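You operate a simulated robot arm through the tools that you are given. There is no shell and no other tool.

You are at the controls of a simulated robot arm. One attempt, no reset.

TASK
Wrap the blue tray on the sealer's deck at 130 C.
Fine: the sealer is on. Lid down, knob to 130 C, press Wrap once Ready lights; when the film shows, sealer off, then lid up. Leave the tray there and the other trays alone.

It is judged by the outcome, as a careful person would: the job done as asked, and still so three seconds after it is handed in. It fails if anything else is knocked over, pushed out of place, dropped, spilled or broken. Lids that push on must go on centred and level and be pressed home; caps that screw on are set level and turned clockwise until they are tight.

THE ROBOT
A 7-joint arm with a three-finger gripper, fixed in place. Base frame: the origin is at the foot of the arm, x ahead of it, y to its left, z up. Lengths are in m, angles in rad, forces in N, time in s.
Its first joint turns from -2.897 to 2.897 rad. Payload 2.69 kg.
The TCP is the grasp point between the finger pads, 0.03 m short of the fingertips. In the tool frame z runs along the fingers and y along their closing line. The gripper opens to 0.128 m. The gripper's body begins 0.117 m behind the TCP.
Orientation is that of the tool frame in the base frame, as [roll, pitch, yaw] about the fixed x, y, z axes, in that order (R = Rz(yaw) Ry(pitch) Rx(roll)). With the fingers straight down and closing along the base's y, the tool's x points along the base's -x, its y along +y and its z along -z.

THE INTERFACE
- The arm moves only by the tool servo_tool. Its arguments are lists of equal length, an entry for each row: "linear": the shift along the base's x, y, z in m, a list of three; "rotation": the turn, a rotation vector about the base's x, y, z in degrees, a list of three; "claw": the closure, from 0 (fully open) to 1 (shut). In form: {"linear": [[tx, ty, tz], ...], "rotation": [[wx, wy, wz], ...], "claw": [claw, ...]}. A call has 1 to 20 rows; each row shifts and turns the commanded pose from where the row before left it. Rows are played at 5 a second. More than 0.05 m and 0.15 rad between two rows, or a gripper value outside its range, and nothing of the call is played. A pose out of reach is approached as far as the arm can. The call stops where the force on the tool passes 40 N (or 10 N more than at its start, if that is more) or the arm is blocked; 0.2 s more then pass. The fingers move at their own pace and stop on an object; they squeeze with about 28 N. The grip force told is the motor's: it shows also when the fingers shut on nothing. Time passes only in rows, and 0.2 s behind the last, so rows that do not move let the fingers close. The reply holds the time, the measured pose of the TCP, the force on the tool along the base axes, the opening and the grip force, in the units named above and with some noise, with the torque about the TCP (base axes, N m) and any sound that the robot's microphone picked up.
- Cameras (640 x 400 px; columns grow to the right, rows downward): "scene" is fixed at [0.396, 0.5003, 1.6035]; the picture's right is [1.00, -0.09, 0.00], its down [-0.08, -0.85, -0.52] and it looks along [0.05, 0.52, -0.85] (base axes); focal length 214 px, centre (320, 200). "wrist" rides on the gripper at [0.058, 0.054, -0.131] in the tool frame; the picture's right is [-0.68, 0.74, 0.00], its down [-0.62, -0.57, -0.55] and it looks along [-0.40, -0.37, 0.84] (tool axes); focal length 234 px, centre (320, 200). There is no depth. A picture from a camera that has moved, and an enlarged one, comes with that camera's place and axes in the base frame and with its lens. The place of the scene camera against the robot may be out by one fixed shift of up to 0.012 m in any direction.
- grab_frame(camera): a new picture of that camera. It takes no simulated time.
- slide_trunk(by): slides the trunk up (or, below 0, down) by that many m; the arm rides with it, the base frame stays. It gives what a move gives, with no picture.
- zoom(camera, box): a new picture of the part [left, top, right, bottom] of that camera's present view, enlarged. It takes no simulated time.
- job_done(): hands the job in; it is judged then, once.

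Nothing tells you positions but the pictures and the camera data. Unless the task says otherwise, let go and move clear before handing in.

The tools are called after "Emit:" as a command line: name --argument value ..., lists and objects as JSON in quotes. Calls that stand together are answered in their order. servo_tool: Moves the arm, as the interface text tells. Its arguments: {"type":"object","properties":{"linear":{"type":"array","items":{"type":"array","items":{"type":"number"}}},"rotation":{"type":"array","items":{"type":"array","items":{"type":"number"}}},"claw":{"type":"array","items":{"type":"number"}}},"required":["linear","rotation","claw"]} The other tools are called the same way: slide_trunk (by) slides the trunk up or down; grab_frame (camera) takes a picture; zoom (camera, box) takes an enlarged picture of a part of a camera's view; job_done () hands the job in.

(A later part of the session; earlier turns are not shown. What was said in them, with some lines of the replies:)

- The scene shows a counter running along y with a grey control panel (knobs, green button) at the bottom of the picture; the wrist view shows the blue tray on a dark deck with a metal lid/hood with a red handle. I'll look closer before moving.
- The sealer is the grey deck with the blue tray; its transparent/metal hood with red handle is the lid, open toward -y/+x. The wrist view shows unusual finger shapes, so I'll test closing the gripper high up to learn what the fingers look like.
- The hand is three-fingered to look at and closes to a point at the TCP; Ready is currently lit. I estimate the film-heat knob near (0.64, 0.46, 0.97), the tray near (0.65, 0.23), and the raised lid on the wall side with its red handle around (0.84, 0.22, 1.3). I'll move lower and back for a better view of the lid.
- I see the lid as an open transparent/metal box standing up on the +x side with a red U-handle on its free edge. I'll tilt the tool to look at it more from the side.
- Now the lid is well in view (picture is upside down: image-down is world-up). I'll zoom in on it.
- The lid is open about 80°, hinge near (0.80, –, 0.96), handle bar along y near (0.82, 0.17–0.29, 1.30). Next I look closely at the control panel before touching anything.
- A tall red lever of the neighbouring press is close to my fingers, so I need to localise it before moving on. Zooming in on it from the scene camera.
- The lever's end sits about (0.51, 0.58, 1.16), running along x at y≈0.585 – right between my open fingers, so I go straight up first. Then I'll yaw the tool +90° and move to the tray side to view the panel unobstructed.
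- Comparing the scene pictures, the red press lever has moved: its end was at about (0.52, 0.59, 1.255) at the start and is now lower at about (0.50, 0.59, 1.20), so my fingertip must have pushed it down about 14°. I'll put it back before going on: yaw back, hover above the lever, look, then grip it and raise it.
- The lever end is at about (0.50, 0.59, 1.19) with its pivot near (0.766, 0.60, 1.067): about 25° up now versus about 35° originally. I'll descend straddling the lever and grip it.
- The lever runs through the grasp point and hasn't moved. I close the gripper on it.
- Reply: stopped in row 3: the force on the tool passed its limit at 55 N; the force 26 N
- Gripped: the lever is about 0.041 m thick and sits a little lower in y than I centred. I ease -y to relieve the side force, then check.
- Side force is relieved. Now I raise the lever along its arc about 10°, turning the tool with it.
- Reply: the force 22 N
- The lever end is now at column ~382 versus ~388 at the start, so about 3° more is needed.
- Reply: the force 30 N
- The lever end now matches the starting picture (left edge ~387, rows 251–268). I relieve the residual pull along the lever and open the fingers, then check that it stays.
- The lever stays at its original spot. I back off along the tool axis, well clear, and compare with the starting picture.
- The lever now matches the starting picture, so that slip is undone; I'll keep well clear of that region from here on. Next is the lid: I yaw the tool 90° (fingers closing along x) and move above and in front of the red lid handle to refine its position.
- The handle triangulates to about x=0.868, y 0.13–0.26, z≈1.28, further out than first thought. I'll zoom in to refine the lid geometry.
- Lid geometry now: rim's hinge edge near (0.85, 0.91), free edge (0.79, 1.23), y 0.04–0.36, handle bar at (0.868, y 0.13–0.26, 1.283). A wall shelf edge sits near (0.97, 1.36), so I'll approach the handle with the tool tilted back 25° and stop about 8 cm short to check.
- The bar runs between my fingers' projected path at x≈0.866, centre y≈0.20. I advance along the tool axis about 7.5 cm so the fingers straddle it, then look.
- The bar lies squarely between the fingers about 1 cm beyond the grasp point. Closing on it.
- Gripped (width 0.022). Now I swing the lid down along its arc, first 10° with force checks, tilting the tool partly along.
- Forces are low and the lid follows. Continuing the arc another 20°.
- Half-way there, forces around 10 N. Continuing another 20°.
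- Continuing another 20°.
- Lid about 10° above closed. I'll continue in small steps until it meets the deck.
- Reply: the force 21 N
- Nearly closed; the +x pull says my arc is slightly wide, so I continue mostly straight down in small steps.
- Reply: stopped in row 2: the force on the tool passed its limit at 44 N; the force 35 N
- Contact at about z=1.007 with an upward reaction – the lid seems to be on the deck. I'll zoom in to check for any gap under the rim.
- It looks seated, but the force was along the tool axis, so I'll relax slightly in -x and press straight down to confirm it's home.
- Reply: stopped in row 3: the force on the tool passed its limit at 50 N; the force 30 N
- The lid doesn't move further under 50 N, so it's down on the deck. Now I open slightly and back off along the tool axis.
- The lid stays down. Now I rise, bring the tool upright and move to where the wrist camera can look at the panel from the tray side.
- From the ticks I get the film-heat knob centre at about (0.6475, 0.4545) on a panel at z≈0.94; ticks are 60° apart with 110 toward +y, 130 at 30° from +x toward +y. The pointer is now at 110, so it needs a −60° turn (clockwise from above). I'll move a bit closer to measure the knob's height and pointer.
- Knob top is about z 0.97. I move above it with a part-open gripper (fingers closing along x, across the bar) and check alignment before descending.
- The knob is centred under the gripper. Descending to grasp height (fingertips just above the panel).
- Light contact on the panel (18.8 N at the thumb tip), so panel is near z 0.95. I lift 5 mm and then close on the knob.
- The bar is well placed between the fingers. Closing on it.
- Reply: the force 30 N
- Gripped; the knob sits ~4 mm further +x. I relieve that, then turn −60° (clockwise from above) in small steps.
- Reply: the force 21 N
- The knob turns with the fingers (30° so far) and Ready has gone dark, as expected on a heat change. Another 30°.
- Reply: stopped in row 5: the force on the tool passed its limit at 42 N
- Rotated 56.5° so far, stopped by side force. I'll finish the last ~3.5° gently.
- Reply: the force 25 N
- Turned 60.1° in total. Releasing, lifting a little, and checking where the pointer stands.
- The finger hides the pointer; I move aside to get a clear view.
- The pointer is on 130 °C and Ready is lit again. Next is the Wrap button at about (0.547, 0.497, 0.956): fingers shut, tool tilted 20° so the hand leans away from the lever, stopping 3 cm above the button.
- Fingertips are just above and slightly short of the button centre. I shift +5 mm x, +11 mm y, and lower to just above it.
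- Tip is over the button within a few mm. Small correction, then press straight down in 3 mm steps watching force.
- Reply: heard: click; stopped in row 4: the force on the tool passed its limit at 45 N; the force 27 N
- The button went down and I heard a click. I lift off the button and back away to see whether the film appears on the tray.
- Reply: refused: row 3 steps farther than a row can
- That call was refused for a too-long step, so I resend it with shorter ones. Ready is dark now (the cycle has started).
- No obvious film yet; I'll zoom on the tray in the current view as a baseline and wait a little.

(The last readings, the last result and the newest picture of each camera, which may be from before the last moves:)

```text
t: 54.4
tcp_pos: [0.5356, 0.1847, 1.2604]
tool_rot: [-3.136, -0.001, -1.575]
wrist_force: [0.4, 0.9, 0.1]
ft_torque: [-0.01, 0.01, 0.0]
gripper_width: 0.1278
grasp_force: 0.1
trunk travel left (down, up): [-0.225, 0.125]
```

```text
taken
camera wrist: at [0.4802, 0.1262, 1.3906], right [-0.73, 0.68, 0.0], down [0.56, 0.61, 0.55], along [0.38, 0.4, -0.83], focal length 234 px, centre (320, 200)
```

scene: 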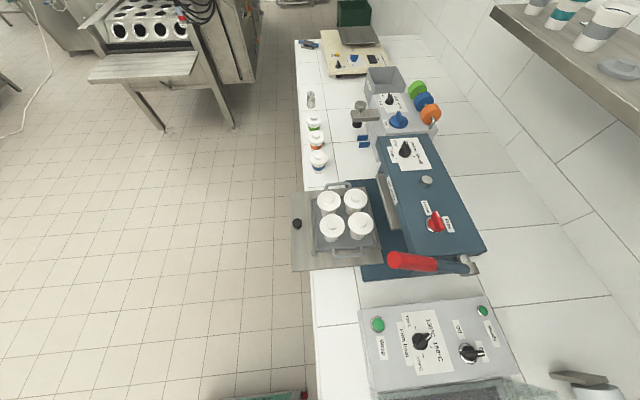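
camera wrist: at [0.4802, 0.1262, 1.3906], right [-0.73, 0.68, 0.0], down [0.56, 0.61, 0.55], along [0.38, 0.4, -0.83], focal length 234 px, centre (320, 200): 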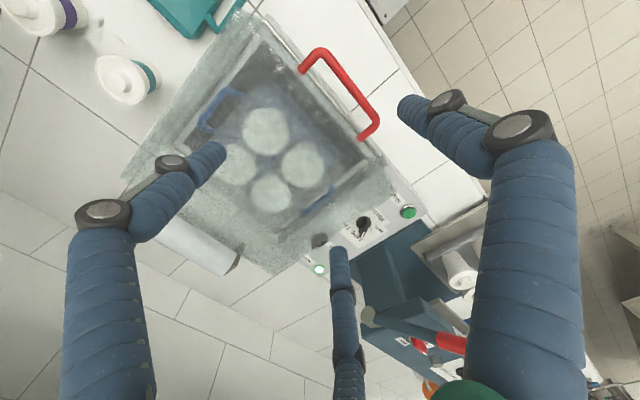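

The view over the tray has turned hazy – possibly the film – and Ready is lit again. Zooming in.

Emit:
zoom --camera "wrist" --box '[140, 20, 400, 260]'

Emit:
zoom --camera "scene" --box '[340, 290, 540, 400]'

```text
1.67 times, centred on (270, 140) of wrist
camera zoom: at [0.4802, 0.1262, 1.3906], right [-0.73, 0.68, 0.0], down [0.56, 0.61, 0.55], along [0.38, 0.4, -0.83], focal length 390 px, centre (403, 300)
```

zoom: 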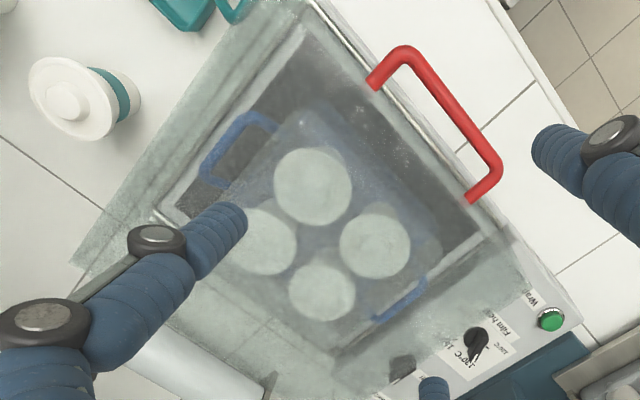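

```text
3.20 times, centred on (440, 345) of scene
camera zoom: at [0.396, 0.5003, 1.6035], right [1.0, -0.09, 0.0], down [-0.08, -0.85, -0.52], along [0.05, 0.52, -0.85], focal length 686 px, centre (-64, -264)
```

zoom: 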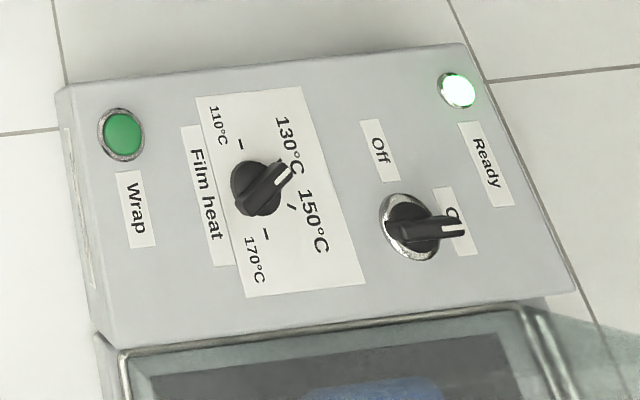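

The tray is now under a translucent film and Ready is lit again – the wrap is done. Next: sealer off. The switch centre is at about (0.758, 0.413), pointing +x (On); Off is toward +y, so it needs +90° (counter-clockwise). I go above it with the fingers closing along y.

Emit:
servo_tool --linear '[[0.0185, 0.019, -0.005], [0.0185, 0.019, -0.005], [0.0185, 0.019, -0.005], [0.0185, 0.019, -0.005], [0.0185, 0.019, -0.005], [0.0185, 0.019, -0.005], [0.0185, 0.019, -0.005], [0.0185, 0.019, -0.005], [0.0185, 0.019, -0.005], [0.0185, 0.019, -0.005], [0.0185, 0.019, -0.005], [0.0185, 0.019, -0.005]]' --rotation '[[0, 0, -7.5], [0, 0, -7.5], [0, 0, -7.5], [0, 0, -7.5], [0, 0, -7.5], [0, 0, -7.5], [0, 0, -7.5], [0, 0, -7.5], [0, 0, -7.5], [0, 0, -7.5], [0, 0, -7.5], [0, 0, -7.3]]' --claw '[0.6, 0.6, 0.6, 0.6, 0.6, 0.6, 0.6, 0.6, 0.6, 0.6, 0.6, 0.6]'

Emit:
grab_frame --camera "wrist"

Emit:
grab_frame --camera "scene"

```text
t: 57.0
tcp_pos: [0.7592, 0.4121, 1.1971]
tool_rot: [-3.136, 0.0, -3.141]
wrist_force: [0.2, 0.1, -1.1]
ft_torque: [0.0, 0.0, 0.02]
gripper_width: 0.0514
grasp_force: 0.1
trunk travel left (down, up): [-0.225, 0.125]
```

```text
taken
camera wrist: at [0.6999, 0.4665, 1.3278], right [0.68, 0.74, 0.0], down [0.62, -0.56, 0.55], along [0.4, -0.38, -0.83], focal length 234 px, centre (320, 200)
```

wrist: 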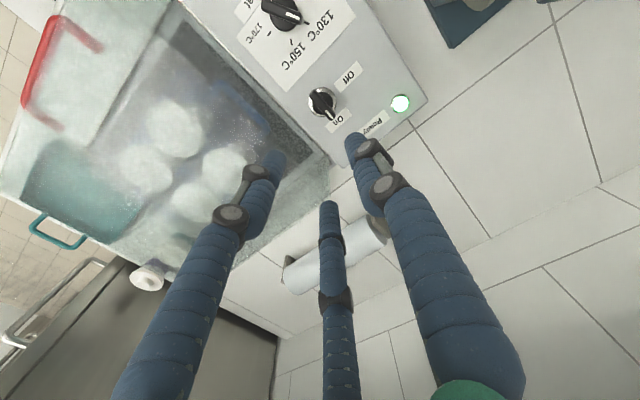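

```text
taken
```

scene: 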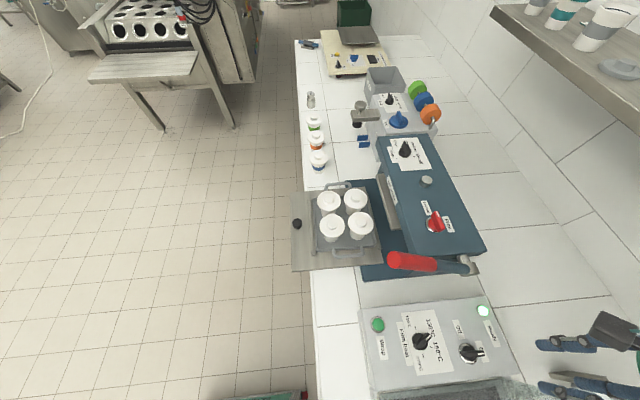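

Checking the switch's pointer angle in close-up before descending.

Emit:
zoom --camera "wrist" --box '[240, 30, 440, 190]'

Emit:
servo_tool --linear '[[0, 0, -0.04], [0, 0, -0.04], [0, 0, -0.04], [-0.001, 0, -0.025]]' --rotation '[[0, 0, 0], [0, 0, 0], [0, 0, 0], [0, 0, 0]]' --claw '[0.6, 0.6, 0.6, 0.6]'

Emit:
grab_frame --camera "wrist"

Emit:
zoom --camera "scene" --box '[400, 280, 580, 400]'

```text
2.50 times, centred on (340, 110) of wrist
camera zoom: at [0.6999, 0.4665, 1.3278], right [0.68, 0.74, 0.0], down [0.62, -0.56, 0.55], along [0.4, -0.38, -0.83], focal length 585 px, centre (270, 425)
```

zoom: 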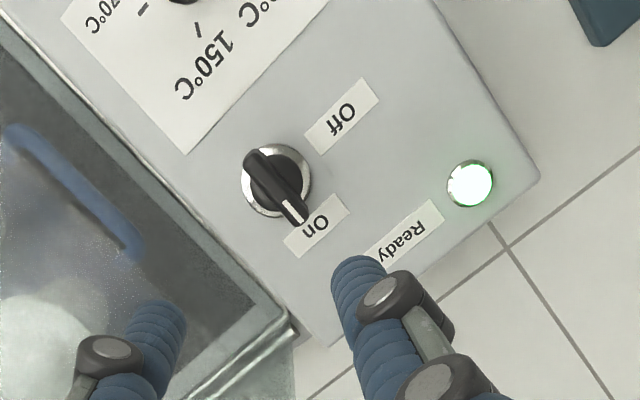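

```text
t: 58.0
tcp_pos: [0.7572, 0.412, 1.0547]
tool_rot: [-3.135, -0.001, 3.141]
wrist_force: [0.4, -0.1, 0.4]
ft_torque: [-0.01, -0.01, 0.01]
gripper_width: 0.0511
grasp_force: 0.0
trunk travel left (down, up): [-0.225, 0.125]
```

```text
taken
camera wrist: at [0.6982, 0.4661, 1.1848], right [0.68, 0.74, 0.0], down [0.62, -0.56, 0.55], along [0.4, -0.38, -0.83], focal length 234 px, centre (320, 200)
```

wrist: 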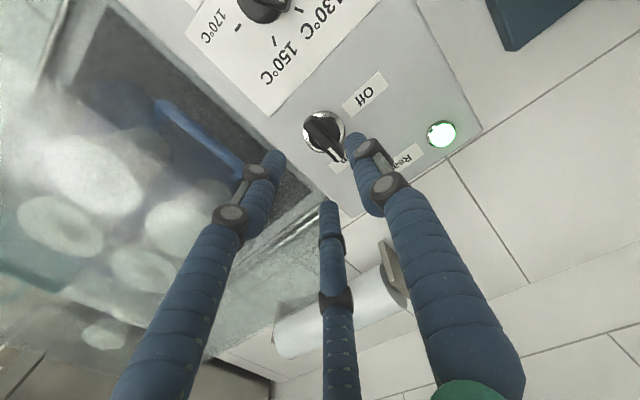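

```text
3.33 times, centred on (490, 340) of scene
camera zoom: at [0.396, 0.5003, 1.6035], right [1.0, -0.09, 0.0], down [-0.08, -0.85, -0.52], along [0.05, 0.52, -0.85], focal length 715 px, centre (-247, -267)
```

zoom: 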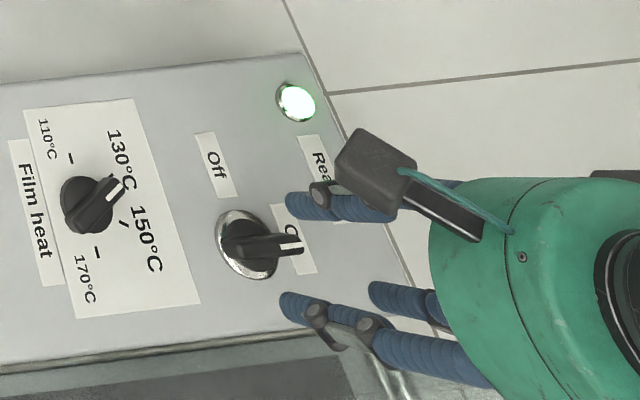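

Fingers straddle the switch with room to spare (centre about (0.757, 0.416)). I shift y +4 mm and descend to grasp height.

Emit:
servo_tool --linear '[[0, 0.002, -0.025], [0, 0.002, -0.025], [0, 0, -0.017]]' --rotation '[[0, 0, 0], [0, 0, 0], [0, 0, 0]]' --claw '[0.6, 0.6, 0.6]'

Emit:
zoom --camera "wrist" --box '[220, 90, 420, 250]'

```text
t: 58.8
tcp_pos: [0.759, 0.4142, 0.9881]
tool_rot: [-3.135, 0.001, 3.141]
wrist_force: [0.5, 0.3, 0.0]
ft_torque: [0.02, 0.01, 0.0]
gripper_width: 0.0509
grasp_force: 0.1
trunk travel left (down, up): [-0.225, 0.125]
```

```text
2.50 times, centred on (320, 170) of wrist
camera zoom: at [0.6993, 0.4674, 1.1184], right [0.68, 0.74, 0.0], down [0.62, -0.56, 0.55], along [0.4, -0.38, -0.83], focal length 585 px, centre (320, 275)
```

zoom: 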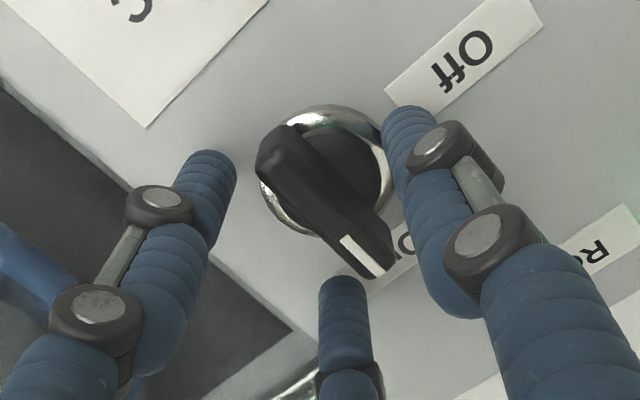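

Well placed. Closing on the switch.

Emit:
servo_tool --linear '[[0, 0, 0], [0, 0, 0], [0, 0, 0], [0, 0, 0]]' --rotation '[[0, 0, 0], [0, 0, 0], [0, 0, 0], [0, 0, 0]]' --claw '[0.75, 0.9, 1, 1]'

Emit:
zoom --camera "wrist" --box '[220, 90, 420, 250]'

```text
t: 59.8
tcp_pos: [0.7589, 0.4152, 0.9874]
tool_rot: [-3.138, 0.0, -3.139]
wrist_force: [-0.8, 19.7, -4.1]
ft_torque: [0.73, -0.03, -0.05]
gripper_width: 0.0204
grasp_force: 44.8
trunk travel left (down, up): [-0.225, 0.125]
```

```text
2.50 times, centred on (320, 170) of wrist
camera zoom: at [0.6992, 0.469, 1.1182], right [0.68, 0.74, 0.0], down [0.62, -0.56, 0.55], along [0.4, -0.38, -0.83], focal length 585 px, centre (320, 275)
```

zoom: 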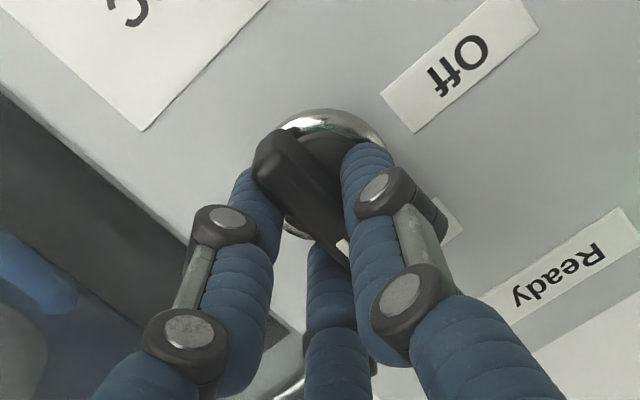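

Gripped. I relieve the side force and turn counter-clockwise in 6° steps, 30° first.

Emit:
servo_tool --linear '[[0, 0.002, 0], [0, 0, 0], [0, 0, 0], [0, 0, 0], [0, 0, 0], [0, 0, 0]]' --rotation '[[0, 0, 0], [0, 0, 6], [0, 0, 6], [0, 0, 6], [0, 0, 6], [0, 0, 6]]' --claw '[1, 1, 1, 1, 1, 1]'

Emit:
zoom --camera "wrist" --box '[220, 90, 420, 250]'

```text
t: 61.2
tcp_pos: [0.7608, 0.4178, 0.9874]
tool_rot: [-3.136, 0.003, -2.616]
wrist_force: [26.9, -2.8, -1.0]
ft_torque: [-0.35, 0.7, -0.03]
gripper_width: 0.0204
grasp_force: 45.4
trunk travel left (down, up): [-0.225, 0.125]
```

```text
2.50 times, centred on (320, 170) of wrist
camera zoom: at [0.6815, 0.4346, 1.1182], right [0.22, 0.98, 0.0], down [0.81, -0.18, 0.55], along [0.54, -0.12, -0.83], focal length 585 px, centre (320, 275)
```

zoom: 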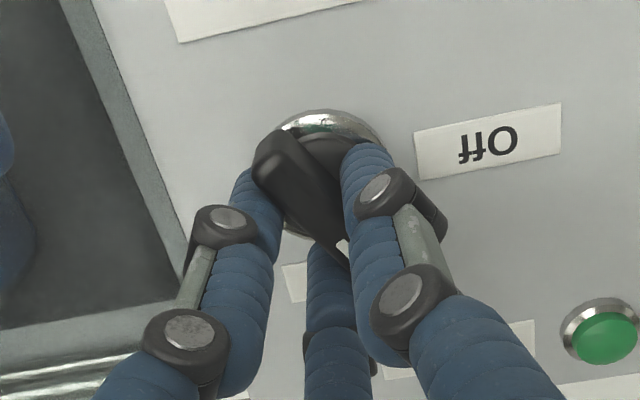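

Turning well and Ready has gone dark. I relieve the x force and continue another 30°.

Emit:
servo_tool --linear '[[0.002, 0, 0], [0.001, 0, 0], [0, 0, 0], [0, 0, 0], [0, 0, 0], [0, 0, 0]]' --rotation '[[0, 0, 0], [0, 0, 6], [0, 0, 6], [0, 0, 6], [0, 0, 6], [0, 0, 6]]' --claw '[1, 1, 1, 1, 1, 1]'

Emit:
zoom --camera "wrist" --box '[220, 90, 420, 250]'

```text
t: 62.6
tcp_pos: [0.7592, 0.4212, 0.9885]
tool_rot: [-3.137, 0.003, -2.093]
wrist_force: [7.4, 25.5, 4.1]
ft_torque: [0.09, 0.67, -0.14]
gripper_width: 0.0205
grasp_force: 44.7
trunk travel left (down, up): [-0.225, 0.125]
```

```text
2.50 times, centred on (320, 170) of wrist
camera zoom: at [0.6835, 0.396, 1.1181], right [-0.3, 0.95, 0.0], down [0.79, 0.25, 0.55], along [0.53, 0.16, -0.83], focal length 585 px, centre (320, 275)
```

zoom: 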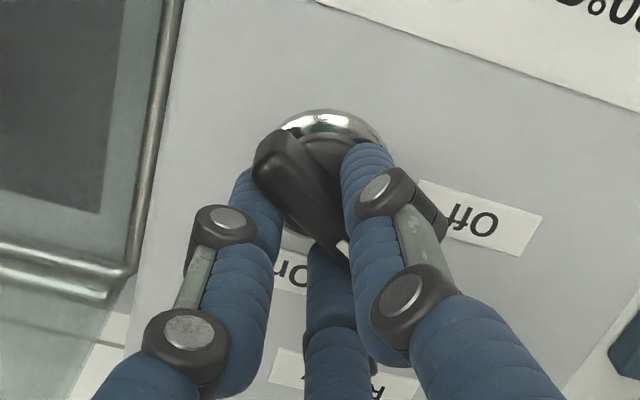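

60° turned. The last 30° next, easing +y.

Emit:
servo_tool --linear '[[0, 0.002, 0], [0, 0.001, 0], [0, 0, 0], [0, 0, 0], [0, 0, 0], [0, 0, 0]]' --rotation '[[0, 0, 0], [0, 0, 6], [0, 0, 6], [0, 0, 6], [0, 0, 6], [0, 0, 6]]' --claw '[1, 1, 1, 1, 1, 1]'

Emit:
zoom --camera "wrist" --box '[220, 90, 420, 250]'

```text
t: 64.0
tcp_pos: [0.76, 0.4228, 0.9865]
tool_rot: [-3.137, -0.001, -1.565]
wrist_force: [-1.6, 32.1, 7.1]
ft_torque: [0.93, 0.5, -0.29]
gripper_width: 0.0206
grasp_force: 45.0
trunk travel left (down, up): [-0.225, 0.125]
```

```text
2.50 times, centred on (320, 170) of wrist
camera zoom: at [0.7047, 0.3638, 1.1182], right [-0.74, 0.67, 0.0], down [0.56, 0.62, 0.55], along [0.37, 0.4, -0.83], focal length 585 px, centre (320, 275)
```

zoom: 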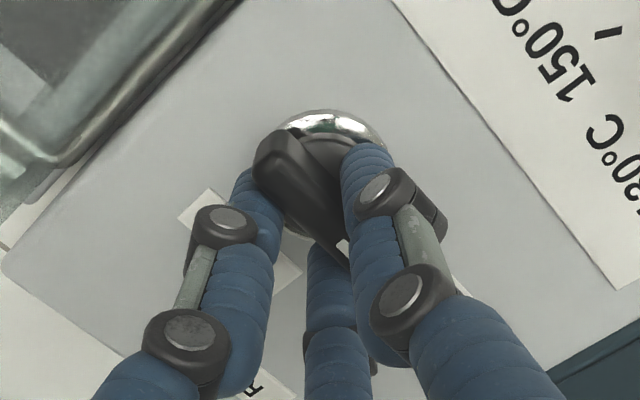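

Turned 90°. Releasing and lifting to check that it points to Off.

Emit:
servo_tool --linear '[[0, 0, 0], [0, 0, 0], [0, 0, 0.02], [0, 0, 0.035], [-0.01, -0.01, 0.04], [-0.03, -0.015, 0.03], [-0.035, -0.02, 0.02], [-0.035, -0.02, 0.02]]' --rotation '[[0, 0, 0], [0, 0, 0], [0, 0, 0], [0, 0, 0], [0, 0, 0], [0, 0, 0], [0, 0, 0], [0, 0, 0]]' --claw '[0.6, 0.6, 0.6, 0.6, 0.6, 0.5, 0.5, 0.5]'

Emit:
grab_frame --camera "wrist"

Emit:
zoom --camera "scene" --box '[340, 290, 540, 400]'

```text
t: 65.8
tcp_pos: [0.6497, 0.3559, 1.1501]
tool_rot: [-3.137, 0.001, -1.569]
wrist_force: [-0.2, -0.4, -1.2]
ft_torque: [0.0, 0.01, 0.01]
gripper_width: 0.0639
grasp_force: 0.0
trunk travel left (down, up): [-0.225, 0.125]
```

```text
taken
camera wrist: at [0.5946, 0.2968, 1.2802], right [-0.74, 0.68, 0.0], down [0.56, 0.62, 0.55], along [0.37, 0.4, -0.83], focal length 234 px, centre (320, 200)
```

wrist: 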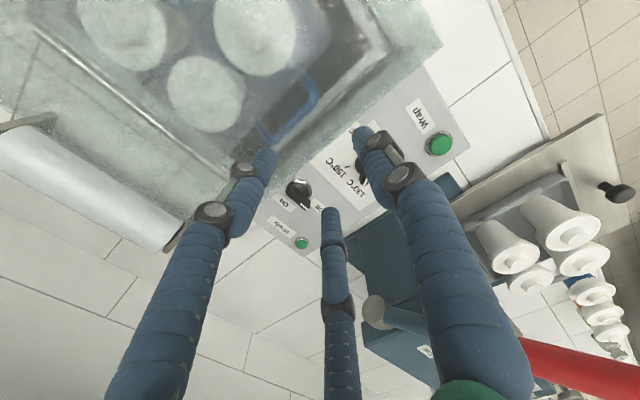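

```text
3.20 times, centred on (440, 345) of scene
camera zoom: at [0.396, 0.5003, 1.6035], right [1.0, -0.09, 0.0], down [-0.08, -0.85, -0.52], along [0.05, 0.52, -0.85], focal length 686 px, centre (-64, -264)
```

zoom: 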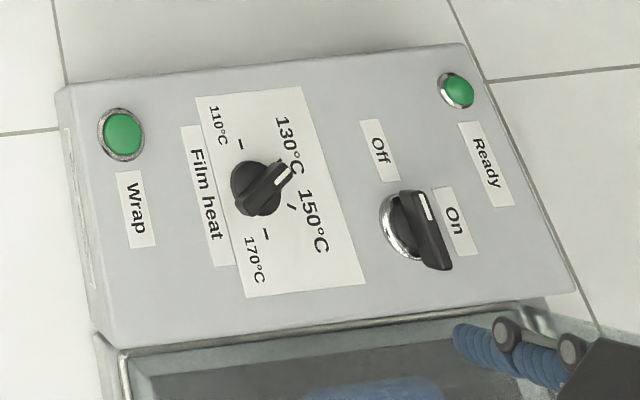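

The switch points to Off and Ready is dark; film-heat stays at 130. Let me check the switch angle precisely.

Emit:
zoom --camera "scene" --box '[430, 310, 510, 370]'

Emit:
zoom --camera "wrist" --box '[250, 150, 350, 270]'

```text
6.67 times, centred on (470, 340) of scene
camera zoom: at [0.396, 0.5003, 1.6035], right [1.0, -0.09, 0.0], down [-0.08, -0.85, -0.52], along [0.05, 0.52, -0.85], focal length 1430 px, centre (-680, -733)
```

zoom: 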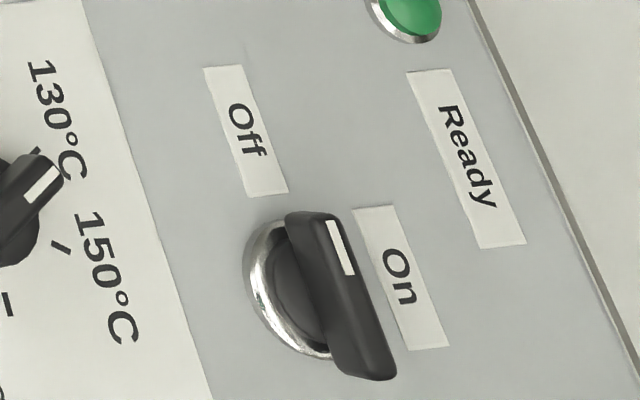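

```text
3.33 times, centred on (300, 210) of wrist
camera zoom: at [0.5946, 0.2968, 1.2802], right [-0.74, 0.68, 0.0], down [0.56, 0.62, 0.55], along [0.37, 0.4, -0.83], focal length 781 px, centre (387, 167)
```

zoom: 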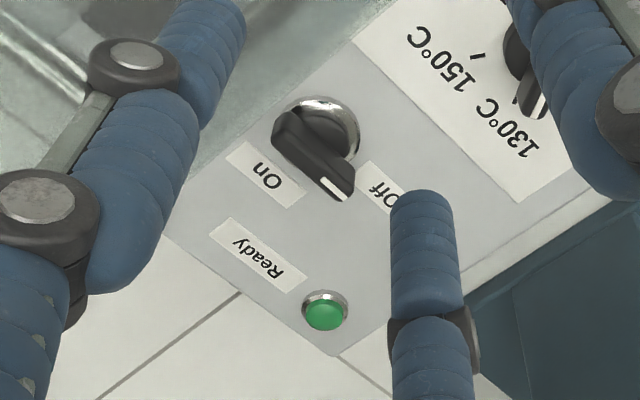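

The switch is at Off (its bar parallels the Off direction) and Ready is dark. Now the lid up: I move back in front of the lid with the tool tilted 50°, in the same pose from which I released the handle.

Emit:
servo_tool --linear '[[-0.02, -0.01, 0.035], [-0.03, -0.02, 0.02], [-0.033, -0.0205, 0], [-0.033, -0.0205, 0], [-0.033, -0.0205, 0], [-0.033, -0.0205, 0], [-0.033, -0.0205, 0], [-0.03, -0.0205, 0], [0, 0, -0.03], [0, 0, -0.03]]' --rotation '[[0, 0, 0], [0, -4, 0], [0, -6.5, 0], [0, -6.5, 0], [0, -6.5, 0], [0, -6.5, 0], [0, -6.5, 0], [0, -6.5, 0], [0, -7, 0], [0, 0, 0]]' --claw '[0.6, 0.6, 0.6, 0.6, 0.6, 0.6, 0.6, 0.65, 0.7, 0.7]'

Emit:
grab_frame --camera "wrist"

Emit:
grab_frame --camera "scene"

```text
t: 68.0
tcp_pos: [0.4071, 0.2056, 1.1473]
tool_rot: [-2.262, -0.001, -1.569]
wrist_force: [0.8, -0.4, 0.3]
ft_torque: [0.03, -0.01, 0.02]
gripper_width: 0.0383
grasp_force: 0.2
trunk travel left (down, up): [-0.225, 0.125]
```

```text
taken
camera wrist: at [0.2704, 0.1469, 1.1897], right [-0.47, 0.68, -0.57], down [-0.06, 0.62, 0.79], along [0.88, 0.41, -0.25], focal length 234 px, centre (320, 200)
```

wrist: 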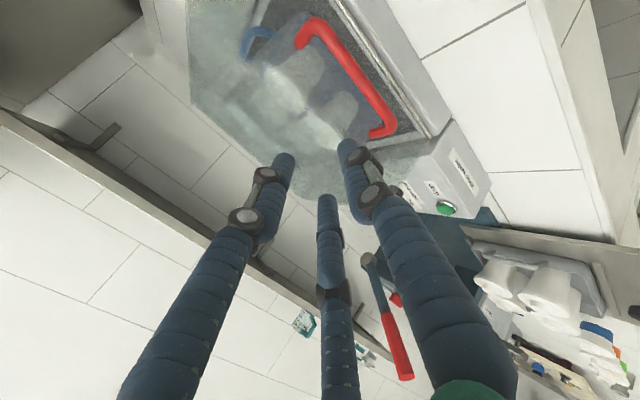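

```text
taken
```

scene: 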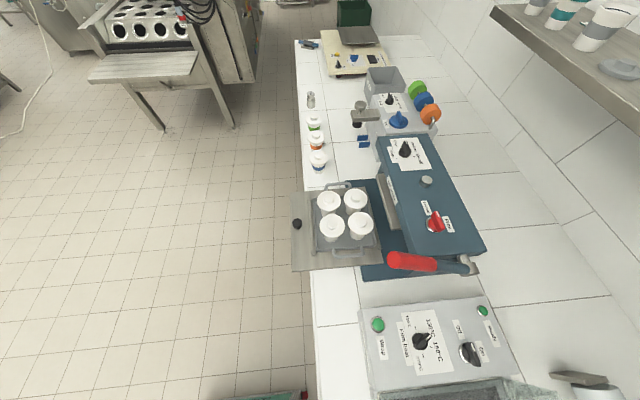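

Lining up along the tool axis 6 cm short of the previous grip point.

Emit:
servo_tool --linear '[[0.0082, -0.0014, -0.0335], [0.0082, -0.0014, -0.0335], [0.0082, -0.0014, -0.0335], [0, 0, 0]]' --rotation '[[0, 0, 0], [0, 0, 0], [0, 0, 0], [0, 0, 0]]' --claw '[0.7, 0.7, 0.7, 0.7]'

Emit:
grab_frame --camera "wrist"

```text
t: 69.0
tcp_pos: [0.4298, 0.2026, 1.0494]
tool_rot: [-2.265, 0.0, -1.57]
wrist_force: [0.5, 0.6, 0.1]
ft_torque: [0.0, 0.01, -0.01]
gripper_width: 0.0384
grasp_force: 0.2
trunk travel left (down, up): [-0.225, 0.125]
```

```text
taken
camera wrist: at [0.2942, 0.1426, 1.0909], right [-0.47, 0.68, -0.57], down [-0.06, 0.62, 0.79], along [0.88, 0.4, -0.25], focal length 234 px, centre (320, 200)
```

wrist: 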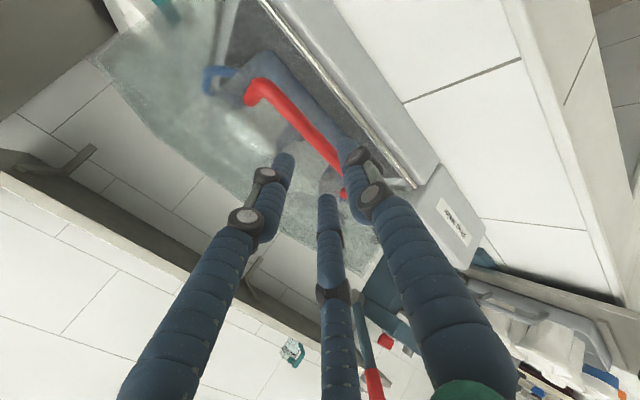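

The bar lies between the fingers. Advancing along the tool axis.

Emit:
servo_tool --linear '[[0.0155, -0.0004, -0.013], [0.0155, -0.0004, -0.013], [0.0155, -0.0004, -0.0135], [0, 0, 0]]' --rotation '[[0, 0, 0], [0, 0, 0], [0, 0, 0], [0, 0, 0]]' --claw '[0.7, 0.7, 0.7, 0.7]'

Emit:
grab_frame --camera "wrist"

```text
t: 70.0
tcp_pos: [0.4764, 0.1996, 1.0098]
tool_rot: [-2.264, 0.0, -1.57]
wrist_force: [-0.2, 0.2, -0.9]
ft_torque: [-0.03, 0.01, -0.02]
gripper_width: 0.038
grasp_force: 0.2
trunk travel left (down, up): [-0.225, 0.125]
```

```text
taken
camera wrist: at [0.3415, 0.1387, 1.0511], right [-0.47, 0.68, -0.57], down [-0.06, 0.62, 0.79], along [0.88, 0.4, -0.25], focal length 234 px, centre (320, 200)
```

wrist: 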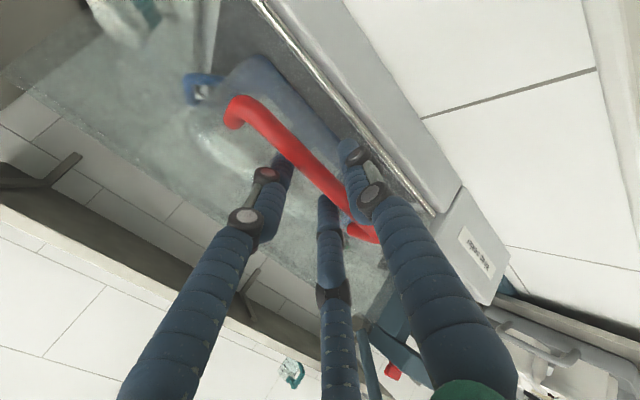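

The fingers straddle the bar without contact. Closing the grip.

Emit:
servo_tool --linear '[[0, 0, 0], [0, 0, 0], [0, 0, 0], [0, 0, 0]]' --rotation '[[0, 0, 0], [0, 0, 0], [0, 0, 0], [0, 0, 0]]' --claw '[0.85, 1, 1, 1]'

Emit:
grab_frame --camera "wrist"

```text
t: 71.0
tcp_pos: [0.4773, 0.1983, 1.0089]
tool_rot: [-2.262, -0.001, -1.571]
wrist_force: [7.2, 0.4, 7.8]
ft_torque: [0.01, -0.14, -0.03]
gripper_width: 0.0217
grasp_force: 44.5
trunk travel left (down, up): [-0.225, 0.125]
```

```text
taken
camera wrist: at [0.3416, 0.1387, 1.0519], right [-0.47, 0.68, -0.57], down [-0.06, 0.62, 0.79], along [0.88, 0.4, -0.25], focal length 234 px, centre (320, 200)
```

wrist: 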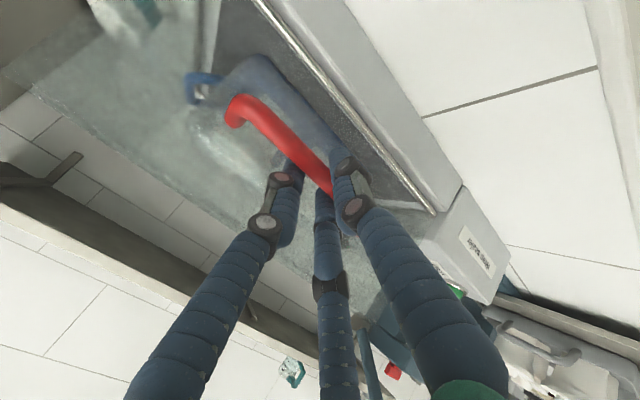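

Gripped. Raising the lid along the reverse arc, first about 9° with no tool rotation.

Emit:
servo_tool --linear '[[0.0024, 0, 0.0092], [0.0027, 0, 0.0092], [0.0029, 0, 0.0091], [0.0031, 0, 0.009], [0.0033, 0, 0.0089], [0.0036, 0, 0.0089]]' --rotation '[[0, 0, 0], [0, 0, 0], [0, 0, 0], [0, 0, 0], [0, 0, 0], [0, 0, 0]]' --claw '[1, 1, 1, 1, 1, 1]'

Emit:
grab_frame --camera "wrist"

```text
t: 72.4
tcp_pos: [0.4934, 0.1974, 1.0624]
tool_rot: [-2.262, 0.0, -1.569]
wrist_force: [-25.2, 12.9, 9.2]
ft_torque: [0.38, 0.23, 0.12]
gripper_width: 0.022
grasp_force: 45.1
trunk travel left (down, up): [-0.225, 0.125]
```

```text
taken
camera wrist: at [0.3582, 0.1384, 1.1052], right [-0.47, 0.68, -0.57], down [-0.06, 0.62, 0.79], along [0.88, 0.41, -0.25], focal length 234 px, centre (320, 200)
```

wrist: 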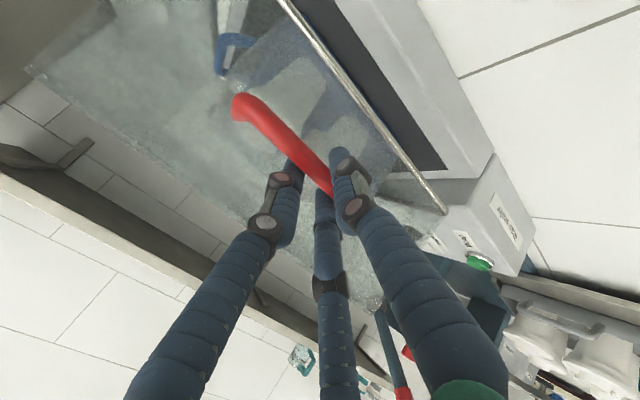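

The lid is following (slight -x force, so I trim x a bit). Continuing 20° more.

Emit:
servo_tool --linear '[[0.0036, 0, 0.0155], [0.0068, 0, 0.0148], [0.0079, 0, 0.0144], [0.0086, 0, 0.014], [0.0092, 0, 0.0137], [0.0097, 0, 0.0132], [0.0103, 0, 0.0128], [0.0109, 0, 0.0124]]' --rotation '[[0, 0.8, 0], [0, 0.8, 0], [0, 0.8, 0], [0, 0.8, 0], [0, 0.8, 0], [0, 0.8, 0], [0, 0.8, 0], [0, 0.8, 0]]' --claw '[1, 1, 1, 1, 1, 1, 1, 1]'

Emit:
grab_frame --camera "wrist"

```text
t: 74.2
tcp_pos: [0.5612, 0.1988, 1.1736]
tool_rot: [-2.373, 0.001, -1.57]
wrist_force: [-5.9, 0.9, 5.4]
ft_torque: [-0.26, -0.02, -0.29]
gripper_width: 0.0219
grasp_force: 45.3
trunk travel left (down, up): [-0.225, 0.125]
```

```text
taken
camera wrist: at [0.4307, 0.1387, 1.2305], right [-0.53, 0.68, -0.51], down [0.03, 0.62, 0.79], along [0.85, 0.4, -0.34], focal length 234 px, centre (320, 200)
```

wrist: 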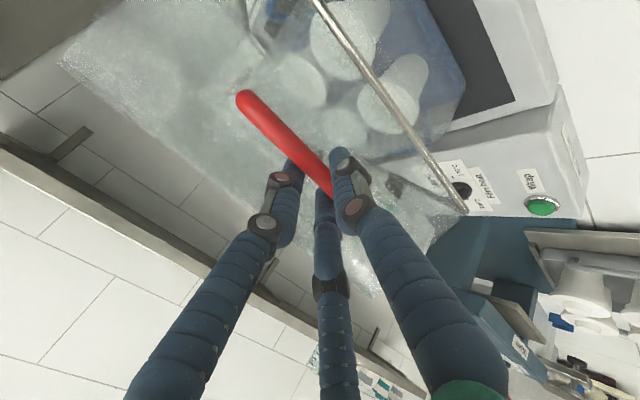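

Going well, forces low. Another 20°.

Emit:
servo_tool --linear '[[0.0114, 0, 0.0118], [0.0119, 0, 0.0114], [0.0124, 0, 0.0108], [0.0128, 0, 0.0103], [0.0133, 0, 0.0097], [0.0137, 0, 0.0091], [0.0141, 0, 0.0085], [0.0144, 0, 0.0079]]' --rotation '[[0, 0.8, 0], [0, 0.8, 0], [0, 0.8, 0], [0, 0.8, 0], [0, 0.8, 0], [0, 0.8, 0], [0, 0.8, 0], [0, 0.8, 0]]' --claw '[1, 1, 1, 1, 1, 1, 1, 1]'

Emit:
grab_frame --camera "wrist"

```text
t: 75.8
tcp_pos: [0.648, 0.1973, 1.2462]
tool_rot: [-2.466, 0.0, -1.571]
wrist_force: [-8.8, -14.6, 16.2]
ft_torque: [-0.04, -0.16, 0.15]
gripper_width: 0.0219
grasp_force: 44.8
trunk travel left (down, up): [-0.225, 0.125]
stopped in row 8: the force on the tool passed its limit at 43 N (the readings are from after the stop); the commanded pose is now the measured one
```

```text
taken
camera wrist: at [0.524, 0.1391, 1.3139], right [-0.57, 0.68, -0.46], down [0.1, 0.62, 0.78], along [0.81, 0.4, -0.42], focal length 234 px, centre (320, 200)
```

wrist: 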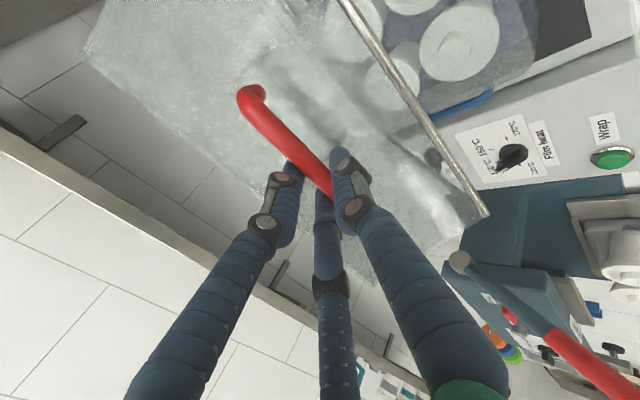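

It stopped on a radial load (my arc slightly too tight at this point). I ease outward a little and continue in smaller batches.

Emit:
servo_tool --linear '[[-0.001, 0.001, 0.002], [0.0135, 0, 0.0085], [0.0145, 0, 0.0078], [0.0148, 0, 0.0072], [0.015, 0, 0.0066]]' --rotation '[[0, 0, 0], [0, 0.8, 0], [0, 0.8, 0], [0, 0.8, 0], [0, 0.8, 0]]' --claw '[1, 1, 1, 1, 1]'

Emit:
grab_frame --camera "wrist"

```text
t: 77.0
tcp_pos: [0.7075, 0.1983, 1.2742]
tool_rot: [-2.525, 0.003, -1.57]
wrist_force: [3.6, -22.0, -4.3]
ft_torque: [-0.32, -0.21, -0.03]
gripper_width: 0.0219
grasp_force: 45.1
trunk travel left (down, up): [-0.225, 0.125]
```

```text
taken
camera wrist: at [0.5865, 0.1397, 1.3497], right [-0.6, 0.68, -0.42], down [0.14, 0.61, 0.78], along [0.79, 0.4, -0.47], focal length 234 px, centre (320, 200)
```

wrist: 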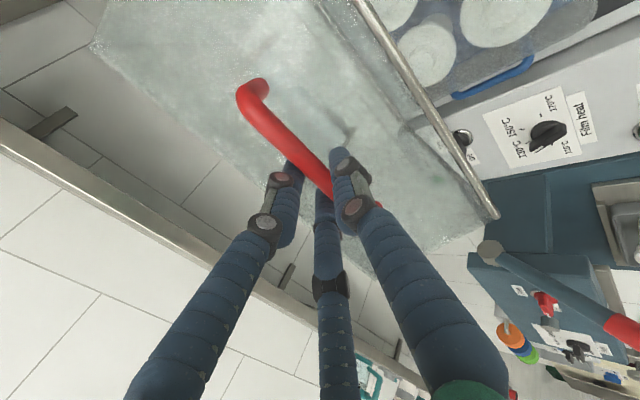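

Good; about 69° of arc. I relieve y slightly and do the next 12°.

Emit:
servo_tool --linear '[[0.0146, -0.0012, 0.0052], [0.0148, -0.0008, 0.0047], [0.015, 0, 0.004], [0.0151, 0, 0.0035], [0.0153, 0, 0.0028]]' --rotation '[[0, 1, 0], [0, 1, 0], [0, 1, 0], [0, 1, 0], [0, 1, 0]]' --claw '[1, 1, 1, 1, 1]'

Emit:
grab_frame --camera "wrist"

```text
t: 78.2
tcp_pos: [0.7842, 0.1991, 1.2971]
tool_rot: [-2.61, 0.003, -1.57]
wrist_force: [1.6, 2.0, 3.3]
ft_torque: [0.36, -0.27, 0.1]
gripper_width: 0.0221
grasp_force: 44.8
trunk travel left (down, up): [-0.225, 0.125]
```

```text
taken
camera wrist: at [0.6711, 0.1399, 1.3814], right [-0.64, 0.68, -0.37], down [0.21, 0.61, 0.76], along [0.74, 0.41, -0.53], focal length 234 px, centre (320, 200)
```

wrist: 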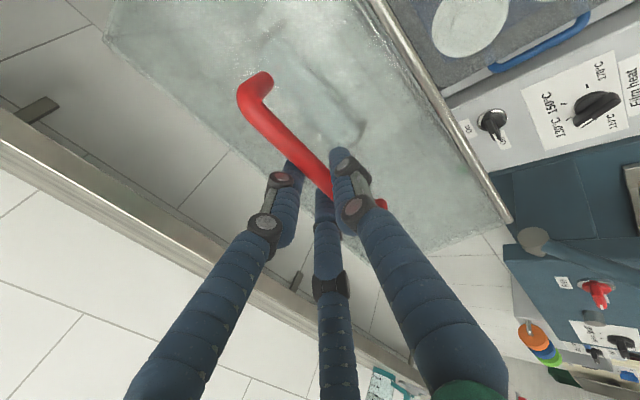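

Forces are negligible. The last 12° to the starting open position.

Emit:
servo_tool --linear '[[0.0154, 0, 0.0015], [0.0155, 0, 0.0012], [0.0155, 0, 0.0004], [0.0155, 0, -0.0002], [0.0148, 0, -0.0006], [0, 0, 0]]' --rotation '[[0, 1, 0], [0, 1, 0], [0, 1, 0], [0, 1, 0], [0, 1, 0], [0, 0, 0]]' --claw '[1, 1, 1, 1, 1, 1]'

Emit:
grab_frame --camera "wrist"

Emit:
grab_frame --camera "scene"

```text
t: 79.6
tcp_pos: [0.8575, 0.1991, 1.3009]
tool_rot: [-2.696, 0.0, -1.571]
wrist_force: [3.1, 18.6, 27.6]
ft_torque: [0.31, 0.03, 0.02]
gripper_width: 0.0218
grasp_force: 45.4
trunk travel left (down, up): [-0.225, 0.125]
```

```text
taken
camera wrist: at [0.7513, 0.1399, 1.3953], right [-0.66, 0.68, -0.32], down [0.27, 0.62, 0.74], along [0.7, 0.4, -0.59], focal length 234 px, centre (320, 200)
```

wrist: 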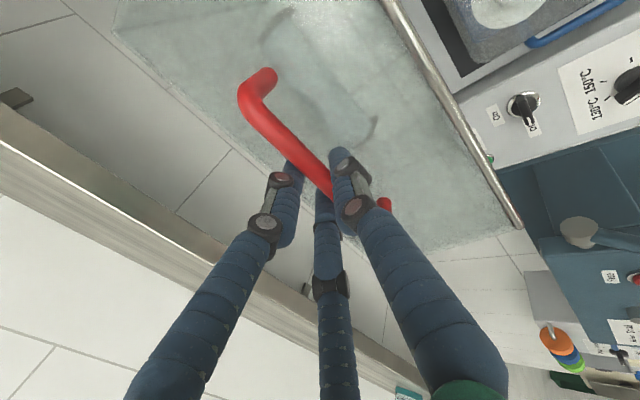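

```text
taken
```

scene: 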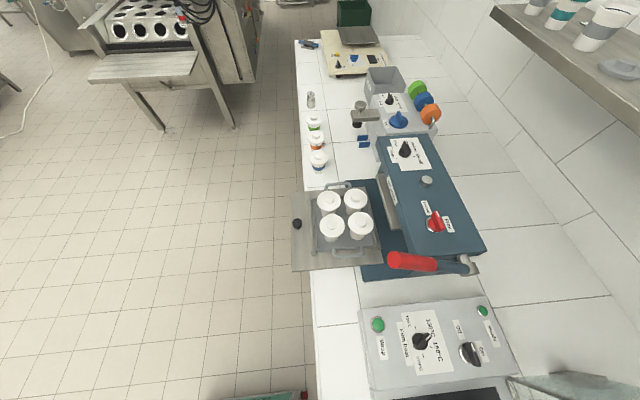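

The lid is essentially back at its initial open angle. I ease the last few mm, then release and watch whether it stays.

Emit:
servo_tool --linear '[[0.003, 0, 0.002], [0, 0.002, 0.001], [0, 0, 0], [0, 0, 0], [0, 0, 0]]' --rotation '[[0, 0, 0], [0, 0, 0], [0, 0, 0], [0, 0, 0], [0, 0, 0]]' --claw '[1, 1, 0.6, 0.5, 0.5]'

Emit:
grab_frame --camera "wrist"

```text
t: 80.8
tcp_pos: [0.8609, 0.2013, 1.2993]
tool_rot: [-2.701, -0.001, -1.57]
wrist_force: [0.8, -0.8, -1.0]
ft_torque: [0.04, 0.04, 0.04]
gripper_width: 0.064
grasp_force: 0.1
trunk travel left (down, up): [-0.225, 0.125]
```

```text
taken
camera wrist: at [0.7559, 0.1412, 1.3949], right [-0.67, 0.68, -0.31], down [0.28, 0.62, 0.74], along [0.69, 0.4, -0.6], focal length 234 px, centre (320, 200)
```

wrist: 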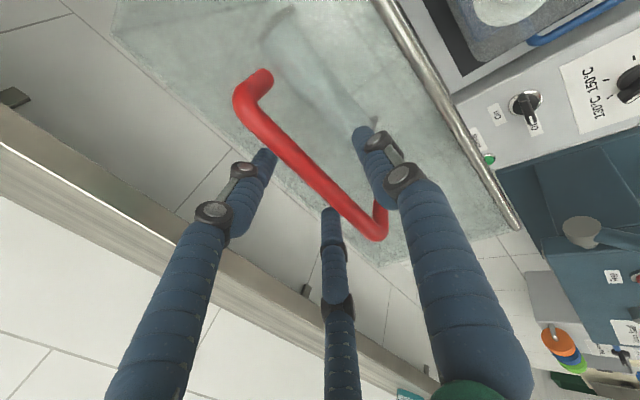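

The lid stays open after release. I back off along the tool axis and move clear to inspect everything.

Emit:
servo_tool --linear '[[-0.0105, 0, 0.0226], [-0.0105, 0, 0.0226], [-0.0105, 0, 0.0226], [-0.015, 0, 0.03], [-0.03, 0.01, 0.03], [-0.04, 0.02, 0.01], [-0.04, 0.02, 0], [-0.04, 0.02, 0]]' --rotation '[[0, 0, 0], [0, 0, 0], [0, 0, 0], [0, 0, 0], [0, 5, 0], [0, 6, 0], [0, 7, 0], [0, 7, 0]]' --claw '[0.5, 0.5, 0.5, 0.5, 0.5, 0.5, 0.5, 0.5]'

Emit:
grab_frame --camera "wrist"

Emit:
grab_frame --camera "scene"

```text
t: 82.6
tcp_pos: [0.6651, 0.267, 1.4367]
tool_rot: [-3.138, -0.001, -1.57]
wrist_force: [-0.2, 1.1, 0.1]
ft_torque: [0.0, 0.01, -0.02]
gripper_width: 0.0639
grasp_force: 0.1
trunk travel left (down, up): [-0.225, 0.125]
```

```text
taken
camera wrist: at [0.6101, 0.208, 1.5669], right [-0.74, 0.68, 0.0], down [0.56, 0.62, 0.55], along [0.37, 0.4, -0.84], focal length 234 px, centre (320, 200)
```

wrist: 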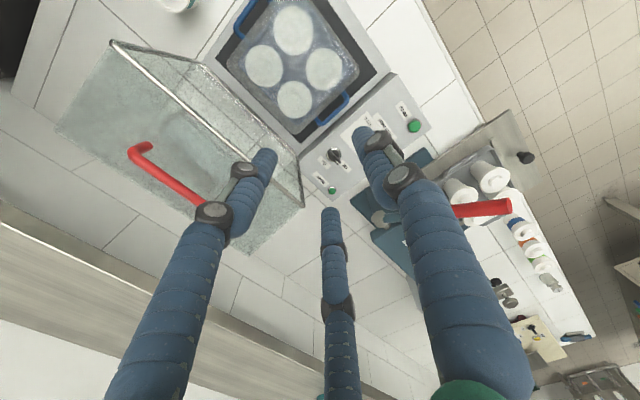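

```text
taken
```

scene: 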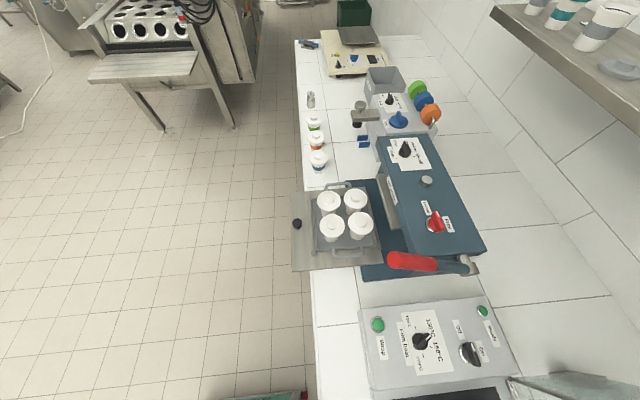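

The tray is wrapped in film on the deck and the lid is up. A last close check of film, switch, heat knob and the neighbour's lever before handing in.

Emit:
zoom --camera "wrist" --box '[100, 0, 440, 220]'

Emit:
zoom --camera "scene" --box '[280, 180, 520, 330]'

Emit:
zoom --camera "scene" --box '[300, 280, 540, 400]'

```text
1.82 times, centred on (270, 110) of wrist
camera zoom: at [0.6101, 0.208, 1.5669], right [-0.74, 0.68, 0.0], down [0.56, 0.62, 0.55], along [0.37, 0.4, -0.84], focal length 426 px, centre (411, 364)
```

zoom: 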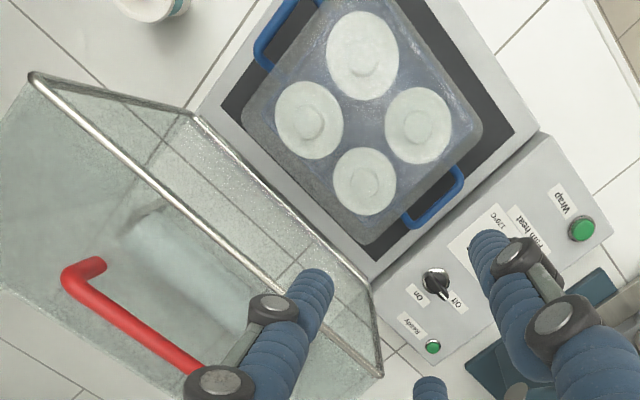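

```text
2.67 times, centred on (400, 255) of scene
camera zoom: at [0.396, 0.5003, 1.6035], right [1.0, -0.09, 0.0], down [-0.08, -0.85, -0.52], along [0.05, 0.52, -0.85], focal length 572 px, centre (107, 53)
```

zoom: 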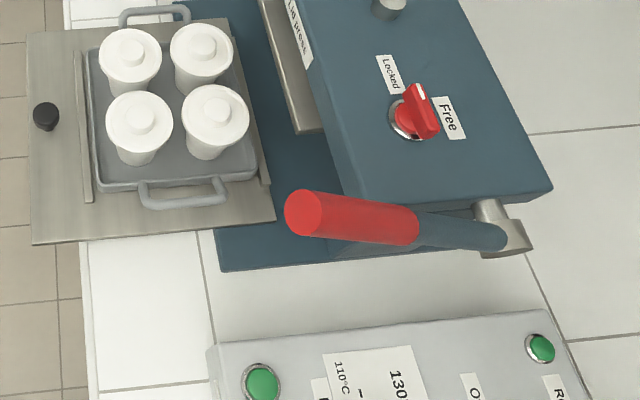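

```text
2.67 times, centred on (420, 340) of scene
camera zoom: at [0.396, 0.5003, 1.6035], right [1.0, -0.09, 0.0], down [-0.08, -0.85, -0.52], along [0.05, 0.52, -0.85], focal length 572 px, centre (53, -173)
```

zoom: 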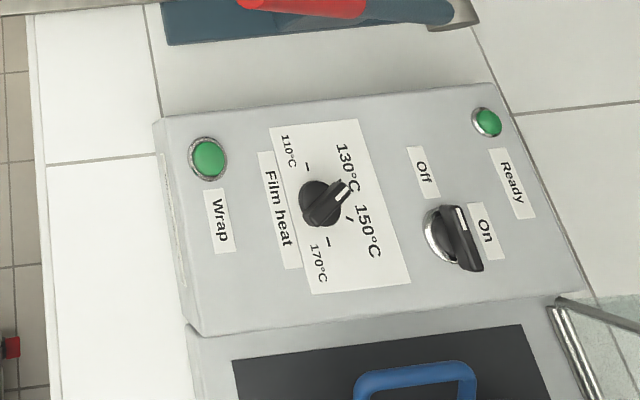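

Everything checks out. The blue tray is filmed and still on the deck, the heat knob is on 130 °C, the switch is on Off and Ready is dark. The lid is up as it was at the start, the neighbour's lever is back in its original place, and the arm is clear. Handing in.

Emit:
job_done

```text
The job is handed in.
```

The blue tray is wrapped at 130 °C and still on the sealer's deck. I've handed the job in. The sealer is switched off and the lid is back up at the angle it started from.

**Lever knocked and put back:** early on, while moving in to look at the sealer's panel, my fingertip pushed the red lever on the neighbouring press down by about 10°. I gripped it and raised it again. In the scene camera it matches the starting picture to within about 1 px, and it stayed there to the end.

**The wrap itself:** Ready went dark when I turned the knob and lit again before I pressed Wrap. The button clicked, and the film was on the tray when I looked about 3 s later, with Ready lit again. I turned the sealer off before raising the lid.

I saw nothing else disturbed, and I left the other trays alone.
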